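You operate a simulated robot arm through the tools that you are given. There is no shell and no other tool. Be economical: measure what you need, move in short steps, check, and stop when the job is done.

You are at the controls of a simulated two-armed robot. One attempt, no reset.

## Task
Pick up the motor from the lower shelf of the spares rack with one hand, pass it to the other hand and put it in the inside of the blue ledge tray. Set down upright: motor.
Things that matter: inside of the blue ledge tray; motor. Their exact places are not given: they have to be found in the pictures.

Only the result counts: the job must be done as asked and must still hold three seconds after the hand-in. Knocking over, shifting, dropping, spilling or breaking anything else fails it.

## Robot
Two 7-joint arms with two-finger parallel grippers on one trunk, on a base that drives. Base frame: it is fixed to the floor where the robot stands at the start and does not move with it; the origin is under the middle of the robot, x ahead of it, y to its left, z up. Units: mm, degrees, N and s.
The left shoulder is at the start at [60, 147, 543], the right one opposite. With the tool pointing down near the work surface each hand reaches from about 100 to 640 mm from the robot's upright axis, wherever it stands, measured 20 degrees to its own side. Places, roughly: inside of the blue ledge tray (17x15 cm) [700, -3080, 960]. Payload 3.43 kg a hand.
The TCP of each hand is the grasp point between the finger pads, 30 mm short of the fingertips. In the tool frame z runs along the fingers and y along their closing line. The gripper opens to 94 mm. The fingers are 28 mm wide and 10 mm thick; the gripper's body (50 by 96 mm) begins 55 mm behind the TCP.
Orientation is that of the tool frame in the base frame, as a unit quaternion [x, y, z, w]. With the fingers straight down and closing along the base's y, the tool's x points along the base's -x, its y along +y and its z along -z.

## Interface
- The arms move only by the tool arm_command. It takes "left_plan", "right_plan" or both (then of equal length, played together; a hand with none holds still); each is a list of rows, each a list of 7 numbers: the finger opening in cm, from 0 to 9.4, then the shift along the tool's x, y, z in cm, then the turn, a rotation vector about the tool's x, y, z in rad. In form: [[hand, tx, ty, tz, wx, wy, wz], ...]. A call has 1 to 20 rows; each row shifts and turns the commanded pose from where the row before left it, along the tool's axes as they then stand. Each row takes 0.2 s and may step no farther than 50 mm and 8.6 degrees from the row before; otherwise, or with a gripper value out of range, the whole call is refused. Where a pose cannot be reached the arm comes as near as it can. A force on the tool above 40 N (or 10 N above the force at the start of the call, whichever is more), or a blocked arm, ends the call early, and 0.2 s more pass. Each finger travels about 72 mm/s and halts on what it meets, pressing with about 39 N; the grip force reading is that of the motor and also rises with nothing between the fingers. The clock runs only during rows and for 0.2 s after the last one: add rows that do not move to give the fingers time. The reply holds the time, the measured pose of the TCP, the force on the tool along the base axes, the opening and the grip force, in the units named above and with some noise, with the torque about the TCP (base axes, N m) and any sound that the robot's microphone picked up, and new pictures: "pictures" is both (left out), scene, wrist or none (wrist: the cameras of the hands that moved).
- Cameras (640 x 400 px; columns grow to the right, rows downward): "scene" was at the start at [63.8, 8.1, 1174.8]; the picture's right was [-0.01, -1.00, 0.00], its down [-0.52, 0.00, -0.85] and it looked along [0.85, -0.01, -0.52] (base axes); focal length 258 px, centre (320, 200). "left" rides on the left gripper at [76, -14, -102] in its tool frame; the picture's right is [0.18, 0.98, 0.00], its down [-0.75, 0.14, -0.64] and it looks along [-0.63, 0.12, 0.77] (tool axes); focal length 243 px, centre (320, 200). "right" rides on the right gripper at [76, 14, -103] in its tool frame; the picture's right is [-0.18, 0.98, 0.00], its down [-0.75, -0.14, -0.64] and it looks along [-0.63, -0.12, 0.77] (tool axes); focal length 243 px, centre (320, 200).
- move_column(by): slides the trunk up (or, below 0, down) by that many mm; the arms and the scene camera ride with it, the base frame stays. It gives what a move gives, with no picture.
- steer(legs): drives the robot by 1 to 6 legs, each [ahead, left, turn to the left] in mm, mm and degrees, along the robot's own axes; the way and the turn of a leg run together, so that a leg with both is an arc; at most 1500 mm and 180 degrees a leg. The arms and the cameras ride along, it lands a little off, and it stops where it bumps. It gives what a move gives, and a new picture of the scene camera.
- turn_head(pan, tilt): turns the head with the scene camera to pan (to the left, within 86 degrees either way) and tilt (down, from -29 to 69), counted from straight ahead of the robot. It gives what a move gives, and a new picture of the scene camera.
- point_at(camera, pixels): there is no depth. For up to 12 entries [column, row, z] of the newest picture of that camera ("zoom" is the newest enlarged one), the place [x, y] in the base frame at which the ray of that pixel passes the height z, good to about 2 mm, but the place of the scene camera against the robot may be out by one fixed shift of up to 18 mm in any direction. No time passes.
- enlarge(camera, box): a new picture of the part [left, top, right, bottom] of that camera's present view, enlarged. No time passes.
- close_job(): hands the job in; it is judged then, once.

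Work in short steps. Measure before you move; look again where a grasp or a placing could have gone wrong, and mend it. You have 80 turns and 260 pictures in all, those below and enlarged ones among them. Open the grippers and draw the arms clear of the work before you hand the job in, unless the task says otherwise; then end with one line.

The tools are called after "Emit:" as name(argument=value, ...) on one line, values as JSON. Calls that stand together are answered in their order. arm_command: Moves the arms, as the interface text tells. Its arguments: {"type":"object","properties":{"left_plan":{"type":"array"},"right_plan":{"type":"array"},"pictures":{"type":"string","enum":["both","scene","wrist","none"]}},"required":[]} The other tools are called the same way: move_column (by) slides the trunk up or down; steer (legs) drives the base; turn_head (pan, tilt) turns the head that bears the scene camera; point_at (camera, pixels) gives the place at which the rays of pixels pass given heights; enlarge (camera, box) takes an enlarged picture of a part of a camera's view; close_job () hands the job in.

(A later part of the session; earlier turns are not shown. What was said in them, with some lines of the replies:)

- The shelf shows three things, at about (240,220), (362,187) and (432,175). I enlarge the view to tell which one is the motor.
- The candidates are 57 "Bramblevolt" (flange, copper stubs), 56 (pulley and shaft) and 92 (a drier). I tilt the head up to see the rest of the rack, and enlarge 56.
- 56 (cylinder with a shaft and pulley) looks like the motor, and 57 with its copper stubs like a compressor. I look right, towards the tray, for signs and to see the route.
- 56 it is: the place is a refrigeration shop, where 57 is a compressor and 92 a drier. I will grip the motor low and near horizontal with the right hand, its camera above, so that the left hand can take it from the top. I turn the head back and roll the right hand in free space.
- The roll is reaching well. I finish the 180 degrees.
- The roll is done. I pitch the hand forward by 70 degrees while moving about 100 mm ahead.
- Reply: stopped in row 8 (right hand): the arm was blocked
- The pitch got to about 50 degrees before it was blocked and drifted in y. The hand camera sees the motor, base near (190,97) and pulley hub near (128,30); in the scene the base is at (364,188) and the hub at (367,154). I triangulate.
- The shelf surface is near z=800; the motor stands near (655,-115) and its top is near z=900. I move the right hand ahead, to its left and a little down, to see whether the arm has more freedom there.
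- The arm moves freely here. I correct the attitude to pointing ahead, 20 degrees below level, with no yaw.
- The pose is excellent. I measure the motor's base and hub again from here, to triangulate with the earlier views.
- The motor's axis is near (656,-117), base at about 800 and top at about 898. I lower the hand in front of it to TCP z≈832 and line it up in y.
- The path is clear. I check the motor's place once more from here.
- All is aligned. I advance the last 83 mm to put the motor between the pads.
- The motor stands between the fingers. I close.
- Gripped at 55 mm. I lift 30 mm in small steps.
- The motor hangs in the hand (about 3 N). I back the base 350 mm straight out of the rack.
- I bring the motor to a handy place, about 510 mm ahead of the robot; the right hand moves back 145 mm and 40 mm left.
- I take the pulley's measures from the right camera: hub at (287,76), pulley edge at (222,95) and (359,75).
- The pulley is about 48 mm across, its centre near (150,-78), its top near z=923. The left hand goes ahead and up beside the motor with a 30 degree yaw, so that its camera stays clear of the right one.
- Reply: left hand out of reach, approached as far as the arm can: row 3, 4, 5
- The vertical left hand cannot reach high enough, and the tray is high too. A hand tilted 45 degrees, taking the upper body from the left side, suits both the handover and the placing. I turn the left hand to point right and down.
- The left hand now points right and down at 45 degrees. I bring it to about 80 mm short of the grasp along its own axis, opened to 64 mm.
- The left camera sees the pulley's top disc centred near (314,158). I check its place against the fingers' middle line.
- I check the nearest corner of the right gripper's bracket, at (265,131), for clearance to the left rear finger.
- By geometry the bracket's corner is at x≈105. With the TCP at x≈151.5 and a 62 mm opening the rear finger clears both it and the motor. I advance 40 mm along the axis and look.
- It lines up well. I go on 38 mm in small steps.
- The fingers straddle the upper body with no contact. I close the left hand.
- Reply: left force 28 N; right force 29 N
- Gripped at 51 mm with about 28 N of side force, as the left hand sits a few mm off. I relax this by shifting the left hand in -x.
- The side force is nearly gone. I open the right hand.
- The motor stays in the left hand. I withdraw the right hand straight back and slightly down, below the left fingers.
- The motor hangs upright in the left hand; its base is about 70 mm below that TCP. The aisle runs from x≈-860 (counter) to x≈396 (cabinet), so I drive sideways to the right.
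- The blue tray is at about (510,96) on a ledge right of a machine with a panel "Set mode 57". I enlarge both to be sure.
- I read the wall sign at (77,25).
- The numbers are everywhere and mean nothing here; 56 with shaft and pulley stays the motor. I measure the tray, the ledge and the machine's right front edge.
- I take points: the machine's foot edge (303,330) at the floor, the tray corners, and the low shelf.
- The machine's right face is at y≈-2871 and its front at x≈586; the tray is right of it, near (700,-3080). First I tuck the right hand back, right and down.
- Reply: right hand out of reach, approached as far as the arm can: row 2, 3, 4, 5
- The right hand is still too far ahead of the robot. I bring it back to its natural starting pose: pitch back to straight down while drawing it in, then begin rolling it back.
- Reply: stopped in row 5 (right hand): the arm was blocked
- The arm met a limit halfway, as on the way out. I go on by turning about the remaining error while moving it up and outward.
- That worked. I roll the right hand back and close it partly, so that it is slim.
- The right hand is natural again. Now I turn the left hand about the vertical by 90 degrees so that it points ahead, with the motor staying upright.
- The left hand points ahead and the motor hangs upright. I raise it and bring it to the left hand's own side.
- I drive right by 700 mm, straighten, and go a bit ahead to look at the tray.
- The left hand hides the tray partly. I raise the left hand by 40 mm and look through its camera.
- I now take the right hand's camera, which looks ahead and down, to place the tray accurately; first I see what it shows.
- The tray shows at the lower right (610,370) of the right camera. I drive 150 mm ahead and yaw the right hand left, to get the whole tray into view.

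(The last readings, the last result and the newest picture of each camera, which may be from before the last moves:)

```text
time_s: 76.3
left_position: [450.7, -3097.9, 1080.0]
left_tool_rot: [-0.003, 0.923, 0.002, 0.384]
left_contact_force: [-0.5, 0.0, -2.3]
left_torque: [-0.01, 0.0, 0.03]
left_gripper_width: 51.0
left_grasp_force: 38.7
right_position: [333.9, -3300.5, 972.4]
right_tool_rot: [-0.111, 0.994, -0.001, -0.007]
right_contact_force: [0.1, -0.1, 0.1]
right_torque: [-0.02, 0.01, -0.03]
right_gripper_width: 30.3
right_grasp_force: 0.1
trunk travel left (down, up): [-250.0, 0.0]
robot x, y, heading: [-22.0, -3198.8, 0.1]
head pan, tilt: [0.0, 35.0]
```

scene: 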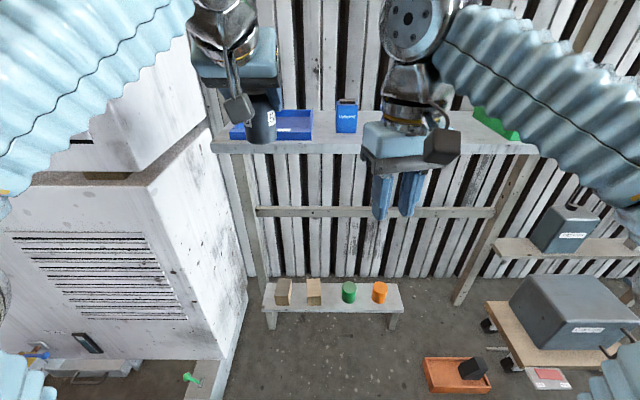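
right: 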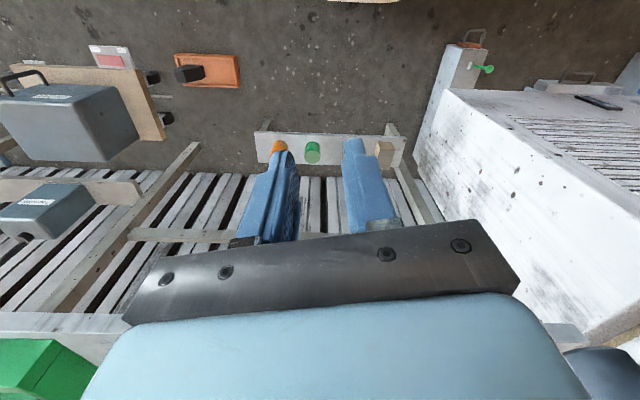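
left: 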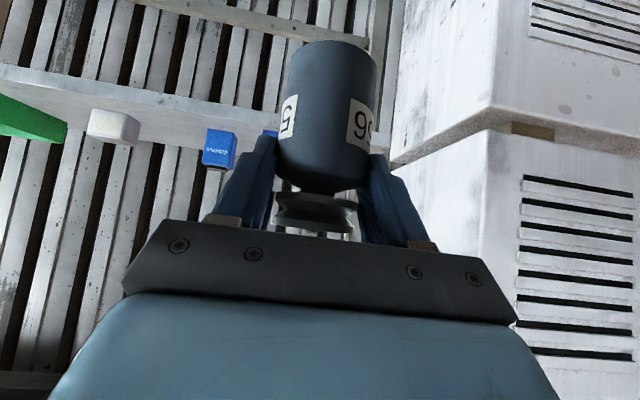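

The right gripper hides the tray from its own camera, so I use the scene camera and calibrate it on the motor itself: its base centre must be near (459,-3098,1010).

Emit:
enlarge(camera="scene", box=[210, 80, 370, 180])

```text
4.00 times, centred on (290, 130) of scene
```

zoom: 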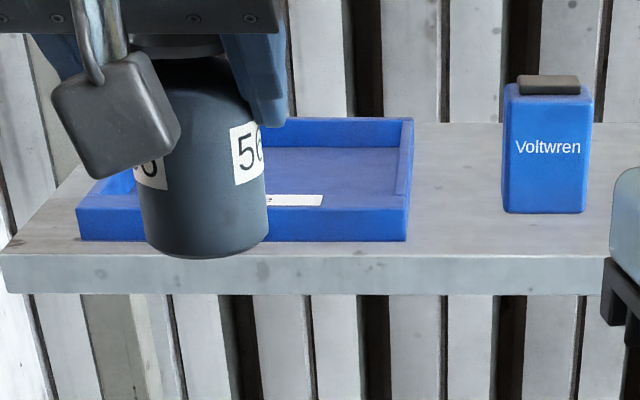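

I get points for the motor's bottom edge and the tray's rim and bottom.

Emit:
point_at(camera="zoom", pixels=[[148, 236, 1010], [268, 231, 1010], [208, 259, 1010], [77, 208, 985], [408, 206, 985], [413, 118, 985], [80, 241, 955], [406, 241, 955], [5, 255, 955], [77, 208, 975], [408, 206, 975], [413, 118, 975]])

```text
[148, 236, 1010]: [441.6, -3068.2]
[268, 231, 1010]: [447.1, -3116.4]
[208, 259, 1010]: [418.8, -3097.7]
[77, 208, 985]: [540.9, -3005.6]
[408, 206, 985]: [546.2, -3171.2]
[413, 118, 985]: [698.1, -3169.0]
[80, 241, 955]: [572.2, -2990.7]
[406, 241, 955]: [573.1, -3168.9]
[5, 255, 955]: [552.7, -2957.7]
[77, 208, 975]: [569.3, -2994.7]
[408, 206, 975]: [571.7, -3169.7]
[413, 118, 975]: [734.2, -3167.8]
```

The calibration shows a scene camera shift of roughly (-12,-12,+9); with it the tray spans about x 578–750, y -3181 to -2999, its bottom near z 957 and its rim near 975. I check that with the accurate left wrist camera.

Emit:
arm_command(left_plan=[[3.0, 0, 0, 0, 0, 0, 0]], pictures="wrist")

Emit:
enlarge(camera="left", box=[200, 20, 440, 170])

```text
time_s: 76.7
left_position: [452.3, -3097.2, 1080.3]
left_tool_rot: [-0.003, 0.924, 0.002, 0.383]
left_contact_force: [0.6, 0.7, -3.5]
left_torque: [0.04, 0.01, 0.03]
left_gripper_width: 50.9
left_grasp_force: 38.6
right_position: [333.2, -3300.6, 970.9]
right_tool_rot: [-0.111, 0.994, 0.0, -0.006]
right_contact_force: [-0.3, 0.9, -1.3]
right_torque: [0.01, -0.03, -0.02]
right_gripper_width: 29.8
right_grasp_force: 0.0
trunk travel left (down, up): [-250.0, 0.0]
robot x, y, heading: [-21.6, -3200.0, 0.4]
head pan, tilt: [0.0, 35.0]
```

left: 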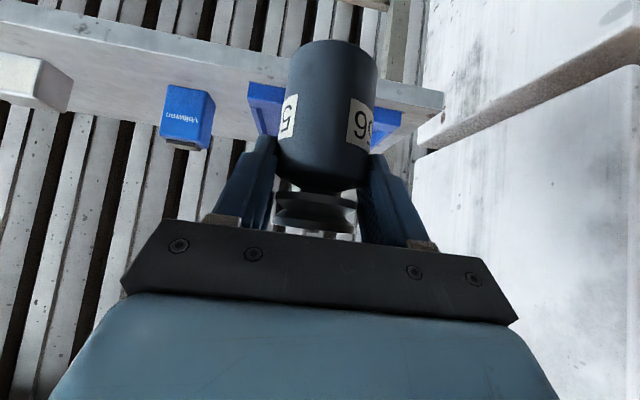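

```text
2.67 times, centred on (320, 95) of left
```

zoom: 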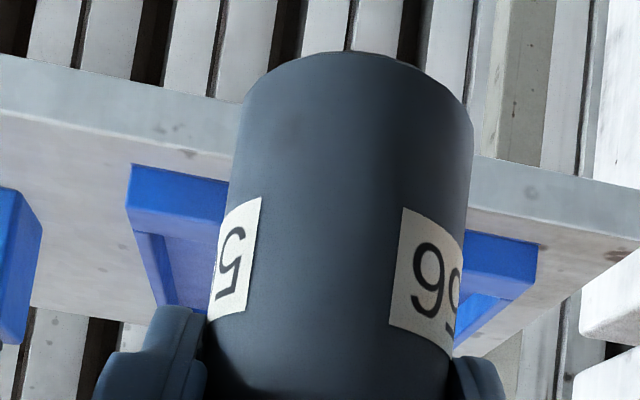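

The tray's front corners show at zoom (133,164)/(127,207) and (538,243)/(528,270). I get their places at several heights.

Emit:
point_at(camera="zoom", pixels=[[133, 164, 950], [133, 164, 960], [538, 243, 950], [538, 243, 960], [127, 207, 970], [127, 207, 980], [529, 271, 970], [529, 271, 980], [0, 110, 950], [0, 110, 960]])

```text
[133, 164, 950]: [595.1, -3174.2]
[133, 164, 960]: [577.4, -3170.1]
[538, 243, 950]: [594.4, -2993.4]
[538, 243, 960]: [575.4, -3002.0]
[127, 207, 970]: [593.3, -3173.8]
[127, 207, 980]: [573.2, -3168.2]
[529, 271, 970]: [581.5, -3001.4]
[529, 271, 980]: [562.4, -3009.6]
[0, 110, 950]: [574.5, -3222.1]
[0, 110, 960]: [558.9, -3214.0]
```

Both cameras agree: front edge x≈591, ledge z≈952, rim z≈970, tray centre about (682,-3084). The right hand would meet the ledge when I drive ahead, so I draw it back 125 mm, and I check the feet on the floor.

Emit:
arm_command(right_plan=[[3, 3.16, 0.2, 0, 0, 0, 0], [3, 3.16, 0.2, 0, 0, 0, 0], [3, 3.16, 0.2, 0, 0, 0, 0], [3, 3.16, 0.2, 0, 0, 0, 0], [3, 0, 0, 0, 0, 0, 0]], pictures="none")

Emit:
point_at(camera="scene", pixels=[[222, 398, 0], [228, 358, 0], [247, 285, 0], [272, 328, 0], [388, 328, 0], [427, 392, 0], [220, 360, 60]])

```text
time_s: 77.9
left_position: [451.7, -3096.8, 1081.3]
left_tool_rot: [-0.003, 0.923, 0.002, 0.384]
left_contact_force: [0.5, 0.2, -3.6]
left_torque: [0.0, 0.07, 0.01]
left_gripper_width: 51.1
left_grasp_force: 39.0
right_position: [208.7, -3320.7, 974.7]
right_tool_rot: [-0.11, 0.994, 0.0, -0.008]
right_contact_force: [-0.6, 0.2, -0.1]
right_torque: [0.0, -0.01, 0.01]
right_gripper_width: 29.9
right_grasp_force: 0.0
trunk travel left (down, up): [-250.0, 0.0]
robot x, y, heading: [-23.4, -3199.1, 0.2]
head pan, tilt: [0.0, 35.0]
```

```text
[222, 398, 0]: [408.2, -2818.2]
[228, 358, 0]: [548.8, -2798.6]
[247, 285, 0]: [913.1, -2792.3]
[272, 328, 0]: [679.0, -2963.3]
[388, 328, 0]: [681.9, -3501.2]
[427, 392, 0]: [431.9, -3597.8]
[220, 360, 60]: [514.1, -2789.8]
```

The floor feet leave room for the base. I drive 150 mm ahead and 13 mm left, then look.

Emit:
steer(legs=[[150, 13, 0]])

Emit:
enlarge(camera="scene", box=[180, 90, 380, 215])

```text
time_s: 79.3
left_position: [602.8, -3083.0, 1079.6]
left_tool_rot: [-0.003, 0.923, 0.001, 0.384]
left_contact_force: [0.4, 0.1, -3.4]
left_torque: [0.01, 0.01, 0.0]
left_gripper_width: 51.0
left_grasp_force: 38.3
right_position: [360.1, -3307.4, 975.0]
right_tool_rot: [-0.109, 0.994, -0.001, -0.007]
right_contact_force: [0.4, 0.2, -0.4]
right_torque: [-0.03, -0.01, 0.02]
right_gripper_width: 30.1
right_grasp_force: 0.1
trunk travel left (down, up): [-250.0, 0.0]
robot x, y, heading: [129.9, -3182.9, 0.1]
head pan, tilt: [0.0, 35.0]
```

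scene: 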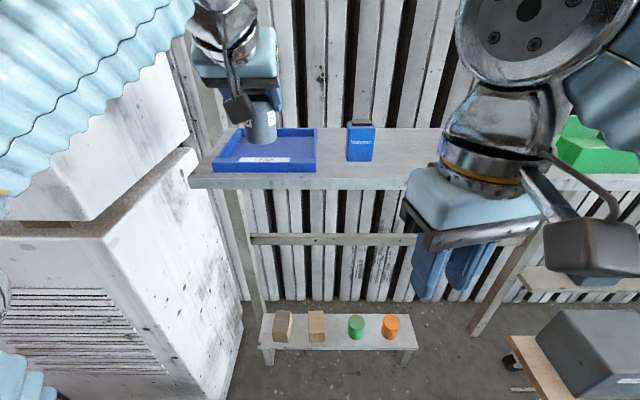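

```text
3.20 times, centred on (280, 152) of scene
```

zoom: 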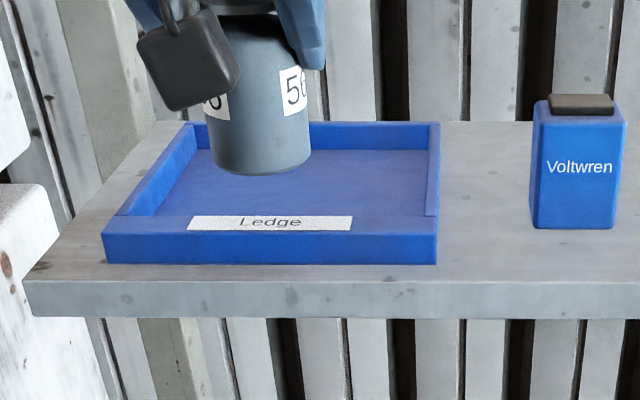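

The motor hangs over the tray. I take the rim corners again from this better view.

Emit:
point_at(camera="zoom", pixels=[[103, 235, 961], [437, 236, 961], [440, 124, 961], [190, 124, 961], [260, 175, 1001], [211, 155, 1001], [311, 152, 1001]])

```text
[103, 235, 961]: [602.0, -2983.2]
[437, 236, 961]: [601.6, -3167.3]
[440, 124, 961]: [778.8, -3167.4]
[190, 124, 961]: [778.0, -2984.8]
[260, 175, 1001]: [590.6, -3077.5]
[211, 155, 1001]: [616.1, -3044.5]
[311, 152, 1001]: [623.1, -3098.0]
```

The tray centre comes out at about (679,-3088), and the motor's axis is at about x=611. I drive the remaining 68 mm.

Emit:
steer(legs=[[68, -4, 0]])

Emit:
enlarge(camera="scene", box=[180, 90, 380, 215])

```text
time_s: 80.3
left_position: [669.6, -3086.1, 1081.1]
left_tool_rot: [-0.002, 0.924, 0.001, 0.383]
left_contact_force: [-0.8, 0.4, -4.7]
left_torque: [0.02, 0.04, 0.01]
left_gripper_width: 50.7
left_grasp_force: 39.3
right_position: [427.4, -3311.5, 975.1]
right_tool_rot: [-0.109, 0.994, -0.001, -0.008]
right_contact_force: [-0.6, 0.5, 0.2]
right_torque: [-0.01, -0.02, 0.03]
right_gripper_width: 30.0
right_grasp_force: 0.1
trunk travel left (down, up): [-250.0, 0.0]
robot x, y, heading: [198.7, -3187.8, 0.2]
head pan, tilt: [0.0, 35.0]
```

scene: 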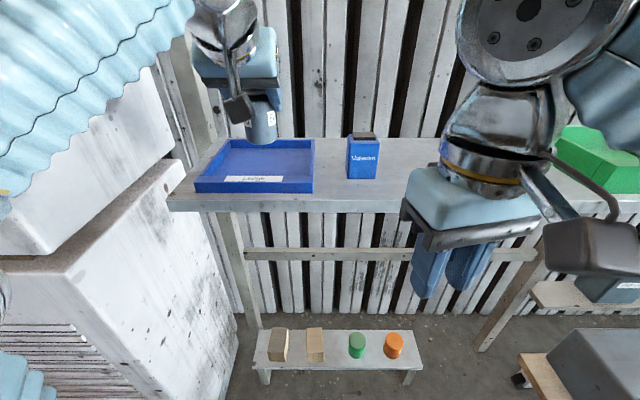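

```text
3.20 times, centred on (280, 152) of scene
```

zoom: 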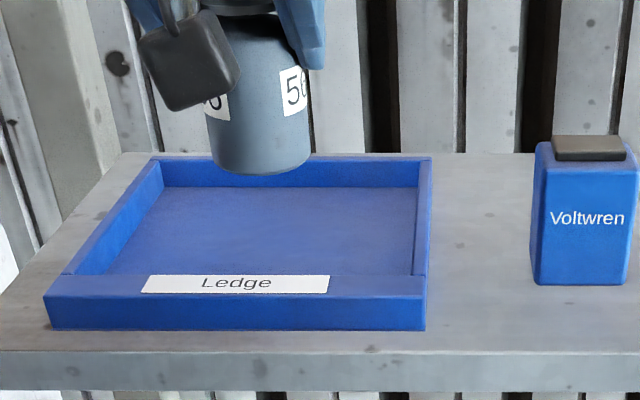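

Now I lower the motor by 36 mm and look.

Emit:
arm_command(left_plan=[[3.0, 0.85, 0, 0.85, 0, 0, 0], [3.0, 0.85, 0, 0.85, 0, 0, 0], [3.0, 0.85, 0, 0.85, 0, 0, 0], [3.0, 0, 0, 0, 0, 0, 0]], pictures="both")

Emit:
enlarge(camera="scene", box=[180, 90, 380, 215])

```text
time_s: 81.3
left_position: [671.0, -3087.6, 1043.3]
left_tool_rot: [-0.001, 0.924, 0.001, 0.383]
left_contact_force: [-0.2, 0.5, -3.8]
left_torque: [0.03, 0.02, -0.01]
left_gripper_width: 51.1
left_grasp_force: 39.1
right_position: [425.8, -3310.7, 975.0]
right_tool_rot: [-0.109, 0.994, -0.001, -0.007]
right_contact_force: [0.6, -0.6, -0.7]
right_torque: [0.0, 0.03, 0.02]
right_gripper_width: 30.0
right_grasp_force: 0.0
trunk travel left (down, up): [-250.0, 0.0]
robot x, y, heading: [198.2, -3192.6, 0.2]
head pan, tilt: [0.0, 35.0]
```

scene: 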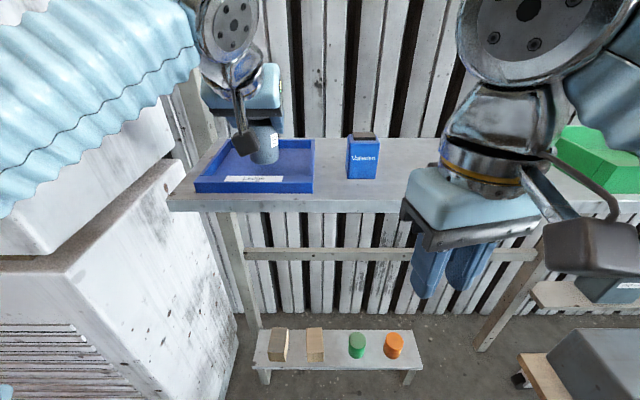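
left: 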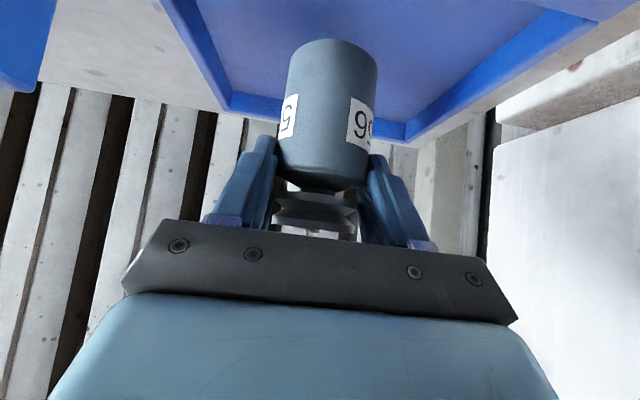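

```text
3.20 times, centred on (280, 152) of scene
```

zoom: 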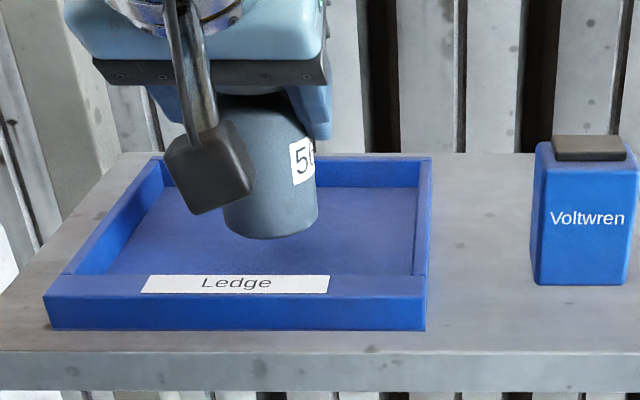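

I check the tray's back inner corners with the left camera, near (230,108) and (404,137).

Emit:
point_at(camera="left", pixels=[[230, 95, 957], [405, 123, 957], [229, 109, 970], [405, 138, 970], [190, 5, 970], [520, 5, 957]])

```text
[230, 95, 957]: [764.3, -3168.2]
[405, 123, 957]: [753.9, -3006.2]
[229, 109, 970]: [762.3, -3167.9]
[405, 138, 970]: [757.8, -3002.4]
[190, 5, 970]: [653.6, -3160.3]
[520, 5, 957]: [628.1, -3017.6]
```

The interior spans about x 609–759, y -3167 to -3004, so the motor is well centred. I lower 12 mm in small steps and watch the force.

Emit:
arm_command(left_plan=[[3.0, 0.212, 0, 0.212, 0, 0, 0], [3.0, 0.212, 0, 0.212, 0, 0, 0], [3.0, 0.212, 0, 0.212, 0, 0, 0], [3.0, 0.212, 0, 0.212, 0, 0, 0], [3.0, 0, 0, 0, 0, 0, 0]], pictures="wrist")

Emit:
enlarge(camera="left", box=[240, 0, 440, 125])

```text
time_s: 82.5
left_position: [669.7, -3086.6, 1032.9]
left_tool_rot: [-0.002, 0.924, 0.002, 0.382]
left_contact_force: [-0.4, -0.4, -3.3]
left_torque: [-0.01, 0.03, 0.0]
left_gripper_width: 50.9
left_grasp_force: 39.2
right_position: [427.6, -3311.7, 974.5]
right_tool_rot: [-0.109, 0.994, -0.001, -0.007]
right_contact_force: [0.0, -0.1, -0.8]
right_torque: [-0.03, 0.0, 0.01]
right_gripper_width: 30.3
right_grasp_force: 0.2
trunk travel left (down, up): [-250.0, 0.0]
robot x, y, heading: [195.7, -3190.2, 0.3]
head pan, tilt: [0.0, 35.0]
```

left: 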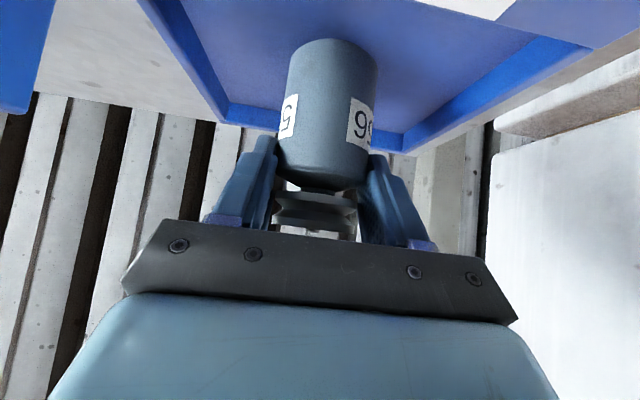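

```text
3.20 times, centred on (340, 62) of left
```

zoom: 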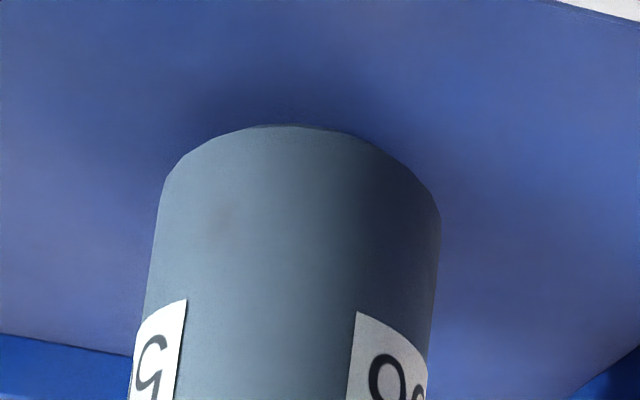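

No contact yet, but a soft contact shadow is forming. I lower in 2 mm steps.

Emit:
arm_command(left_plan=[[3.0, 0.141, 0, 0.141, 0, 0, 0], [3.0, 0.0, 0, 0.0, 0, 0, 0], [3.0, 0.141, 0, 0.141, 0, 0, 0], [3.0, 0, 0, 0, 0, 0, 0]], pictures="none")

```text
time_s: 83.5
left_position: [670.2, -3086.9, 1027.8]
left_tool_rot: [-0.003, 0.924, 0.002, 0.384]
left_contact_force: [0.1, -0.2, -4.0]
left_torque: [-0.02, 0.01, 0.0]
left_gripper_width: 50.9
left_grasp_force: 39.0
right_position: [426.3, -3311.0, 976.4]
right_tool_rot: [-0.109, 0.994, -0.002, -0.008]
right_contact_force: [-0.1, 0.8, 0.2]
right_torque: [0.0, -0.01, 0.0]
right_gripper_width: 29.9
right_grasp_force: 0.1
trunk travel left (down, up): [-250.0, 0.0]
robot x, y, heading: [201.4, -3186.7, 0.5]
head pan, tilt: [0.0, 35.0]
```

Still free (-4 N is the motor's weight). Lower again.

Emit:
arm_command(left_plan=[[3.0, 0.1, 0, 0.1, 0, 0, 0], [3.0, 0.0, 0, 0.0, 0, 0, 0], [3.0, 0.1, 0, 0.1, 0, 0, 0], [3.0, 0, 0, 0, 0, 0, 0]], pictures="wrist")

Emit:
enlarge(camera="left", box=[240, 0, 440, 125])

```text
time_s: 84.5
left_position: [670.8, -3088.6, 1025.3]
left_tool_rot: [-0.002, 0.924, 0.002, 0.383]
left_contact_force: [0.8, -0.6, -3.5]
left_torque: [-0.01, 0.05, 0.01]
left_gripper_width: 51.0
left_grasp_force: 39.2
right_position: [427.1, -3310.9, 974.6]
right_tool_rot: [-0.109, 0.994, -0.001, -0.006]
right_contact_force: [-0.2, 0.6, 0.3]
right_torque: [0.01, 0.02, -0.04]
right_gripper_width: 29.9
right_grasp_force: 0.0
trunk travel left (down, up): [-250.0, 0.0]
robot x, y, heading: [194.4, -3192.0, 0.3]
head pan, tilt: [0.0, 35.0]
```

left: 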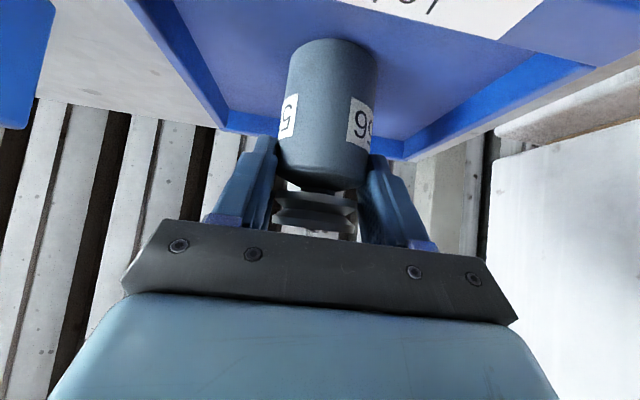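

```text
3.20 times, centred on (340, 62) of left
```

zoom: 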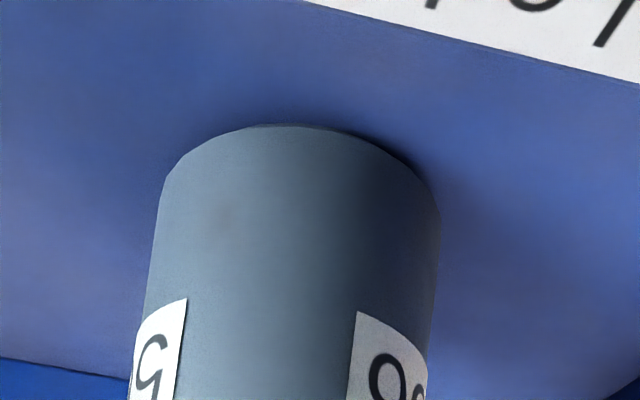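

The dark contact line is tightening. I go down further, 1.5 mm at a time.

Emit:
arm_command(left_plan=[[3.0, 0.1, 0, 0.1, 0, 0, 0], [3.0, 0.0, 0, 0.0, 0, 0, 0], [3.0, 0.1, 0, 0.1, 0, 0, 0], [3.0, 0, 0, 0, 0, 0, 0]], pictures="none")

```text
time_s: 85.5
left_position: [669.8, -3087.9, 1023.1]
left_tool_rot: [-0.003, 0.923, 0.001, 0.385]
left_contact_force: [4.6, 3.9, 10.8]
left_torque: [0.22, -0.35, 0.12]
left_gripper_width: 51.1
left_grasp_force: 38.9
right_position: [426.5, -3310.4, 974.7]
right_tool_rot: [-0.109, 0.994, -0.001, -0.007]
right_contact_force: [-0.5, 0.6, -0.2]
right_torque: [-0.03, 0.0, 0.0]
right_gripper_width: 30.0
right_grasp_force: 0.0
trunk travel left (down, up): [-250.0, 0.0]
robot x, y, heading: [197.0, -3189.2, 0.2]
head pan, tilt: [0.0, 35.0]
```

Contact: +11 N. I ease off a bit, then open the fingers gently.

Emit:
arm_command(left_plan=[[3.0, -0.04, 0, -0.04, 0, 0, 0], [5.0, 0, 0, 0, 0, 0, 0], [5.6, 0, 0, 0, 0, 0, 0], [6.4, 0, 0, 0, 0, 0, 0], [7.4, 0, 0, 0, 0, 0, 0], [7.4, 0, 0, 0, 0, 0, 0]], pictures="both")

Emit:
enlarge(camera="scene", box=[180, 90, 380, 215])

```text
time_s: 86.9
left_position: [670.0, -3088.4, 1022.6]
left_tool_rot: [-0.002, 0.924, 0.002, 0.383]
left_contact_force: [0.3, -0.3, -0.1]
left_torque: [-0.02, 0.02, 0.0]
left_gripper_width: 73.9
left_grasp_force: 0.1
right_position: [427.0, -3311.6, 976.1]
right_tool_rot: [-0.109, 0.994, -0.001, -0.008]
right_contact_force: [0.1, 0.1, -1.0]
right_torque: [-0.03, 0.02, -0.01]
right_gripper_width: 30.2
right_grasp_force: 0.1
trunk travel left (down, up): [-250.0, 0.0]
robot x, y, heading: [196.8, -3187.8, 0.4]
head pan, tilt: [0.0, 35.0]
```

scene: 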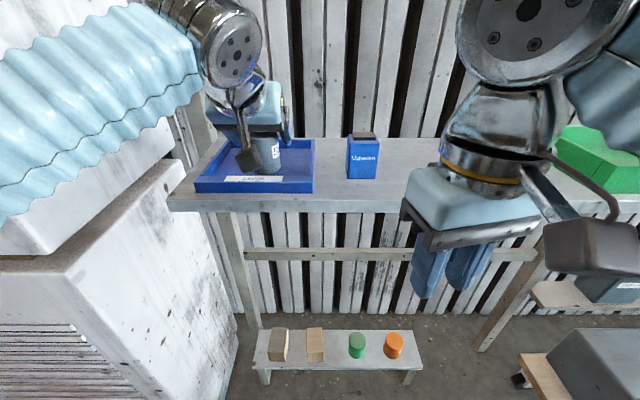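
left: 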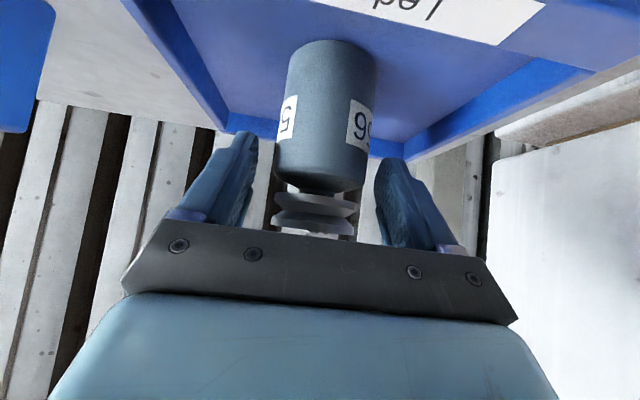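

```text
3.20 times, centred on (280, 152) of scene
```

zoom: 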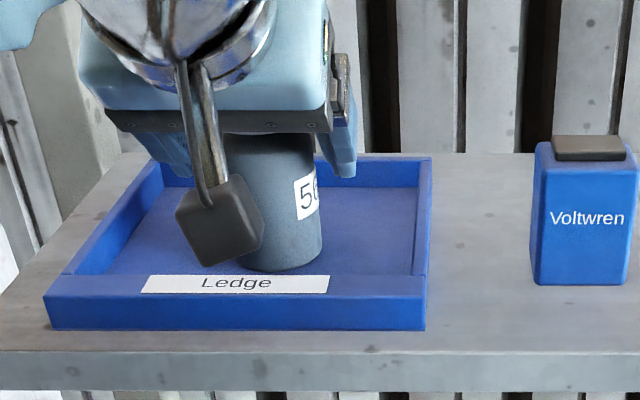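

The motor stands upright in the tray, with the fingers free. I withdraw the left hand along its axis, with the fingers a bit wider open.

Emit:
arm_command(left_plan=[[8.0, 0, 0, -1.0, 0, 0, 0], [8.0, 0, 0, -2.0, 0, 0, 0], [8.0, 0, 0, -2.0, 0, 0, 0], [8.0, 0, 0, -2.0, 0, 0, 0], [8.0, 0, 0, -2.0, 0, 0, 0], [8.0, 0, 0, -2.0, 0, 0, 0], [8.0, 0, 0, 0, 0, 0, 0]], pictures="scene")

```text
time_s: 88.5
left_position: [591.0, -3085.2, 1100.0]
left_tool_rot: [-0.002, 0.923, 0.002, 0.384]
left_contact_force: [-1.0, 0.0, 0.5]
left_torque: [-0.03, -0.03, 0.0]
left_gripper_width: 79.9
left_grasp_force: 0.0
right_position: [426.9, -3311.3, 974.8]
right_tool_rot: [-0.109, 0.994, -0.001, -0.006]
right_contact_force: [0.2, 0.1, -0.2]
right_torque: [-0.01, 0.0, -0.01]
right_gripper_width: 30.1
right_grasp_force: 0.0
trunk travel left (down, up): [-250.0, 0.0]
robot x, y, heading: [200.5, -3188.5, 0.3]
head pan, tilt: [0.0, 35.0]
```

scene: 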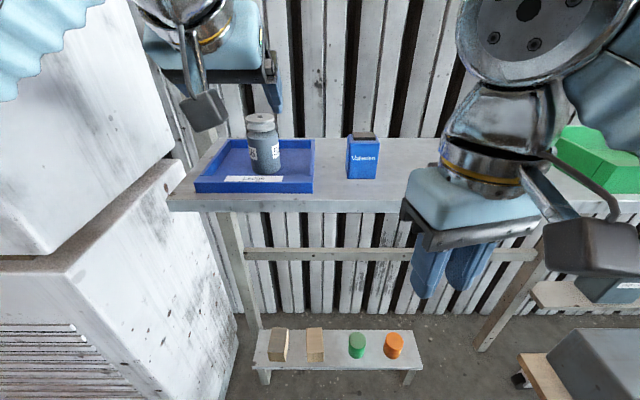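

The motor stands free and upright in the tray. I back off and open the right hand as well.

Emit:
steer(legs=[[-200, 0, 0]])

Emit:
arm_command(right_plan=[[6, 0, 0, 0, 0, 0, 0], [9, 0, 0, 0, 0, 0, 0], [9, 0, 0, 0, 0, 0, 0]], pictures="scene")

Emit:
enlarge(camera="scene", box=[190, 60, 390, 185])

```text
time_s: 90.1
left_position: [392.3, -3085.8, 1101.3]
left_tool_rot: [-0.003, 0.924, 0.002, 0.382]
left_contact_force: [0.2, 0.6, 0.1]
left_torque: [0.03, 0.0, 0.01]
left_gripper_width: 79.8
left_grasp_force: 0.0
right_position: [228.2, -3311.3, 974.3]
right_tool_rot: [-0.111, 0.994, 0.0, -0.008]
right_contact_force: [-0.2, 0.4, -0.2]
right_torque: [-0.02, 0.02, -0.01]
right_gripper_width: 29.7
right_grasp_force: 0.0
trunk travel left (down, up): [-250.0, 0.0]
robot x, y, heading: [-2.4, -3190.3, 0.6]
head pan, tilt: [0.0, 35.0]
```

scene: 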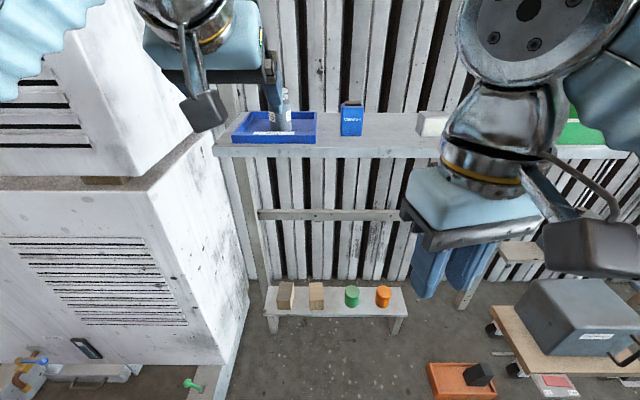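

```text
time_s: 90.9
left_position: [392.2, -3084.7, 1100.6]
left_tool_rot: [-0.003, 0.923, 0.002, 0.384]
left_contact_force: [-0.2, -0.4, -1.0]
left_torque: [-0.02, 0.0, 0.0]
left_gripper_width: 79.8
left_grasp_force: 0.1
right_position: [229.1, -3311.3, 975.0]
right_tool_rot: [-0.111, 0.994, 0.0, -0.008]
right_contact_force: [-0.3, -0.3, -0.2]
right_torque: [0.01, 0.0, -0.02]
right_gripper_width: 90.2
right_grasp_force: 0.1
trunk travel left (down, up): [-250.0, 0.0]
robot x, y, heading: [0.9, -3193.5, 0.5]
head pan, tilt: [0.0, 35.0]
```

scene: 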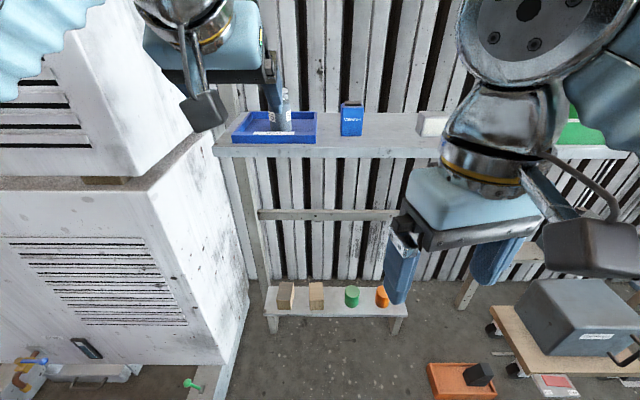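

```text
3.20 times, centred on (290, 122) of scene
```

zoom: 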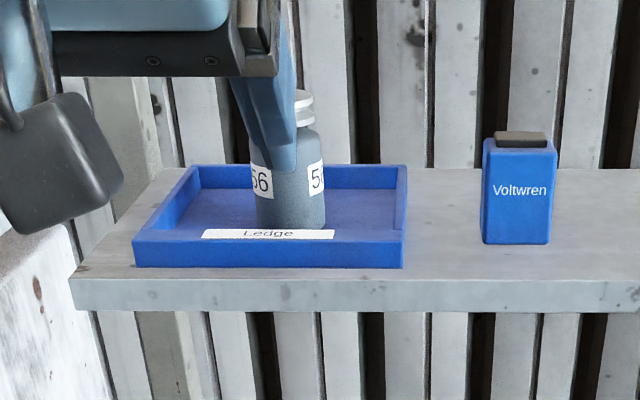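

The motor stands upright inside the tray; both hands are open and clear. I hand the job in.

Emit:
close_job()

```text
The job is handed in.
```

I picked item 56, which I took to be the motor, from the lower shelf with the right hand, passed it to the left hand and set it upright in the blue ledge tray; both hands are open and clear, and the job is handed in. Nothing on the shelf was labelled "motor", so I chose it by its shaft and pulley.
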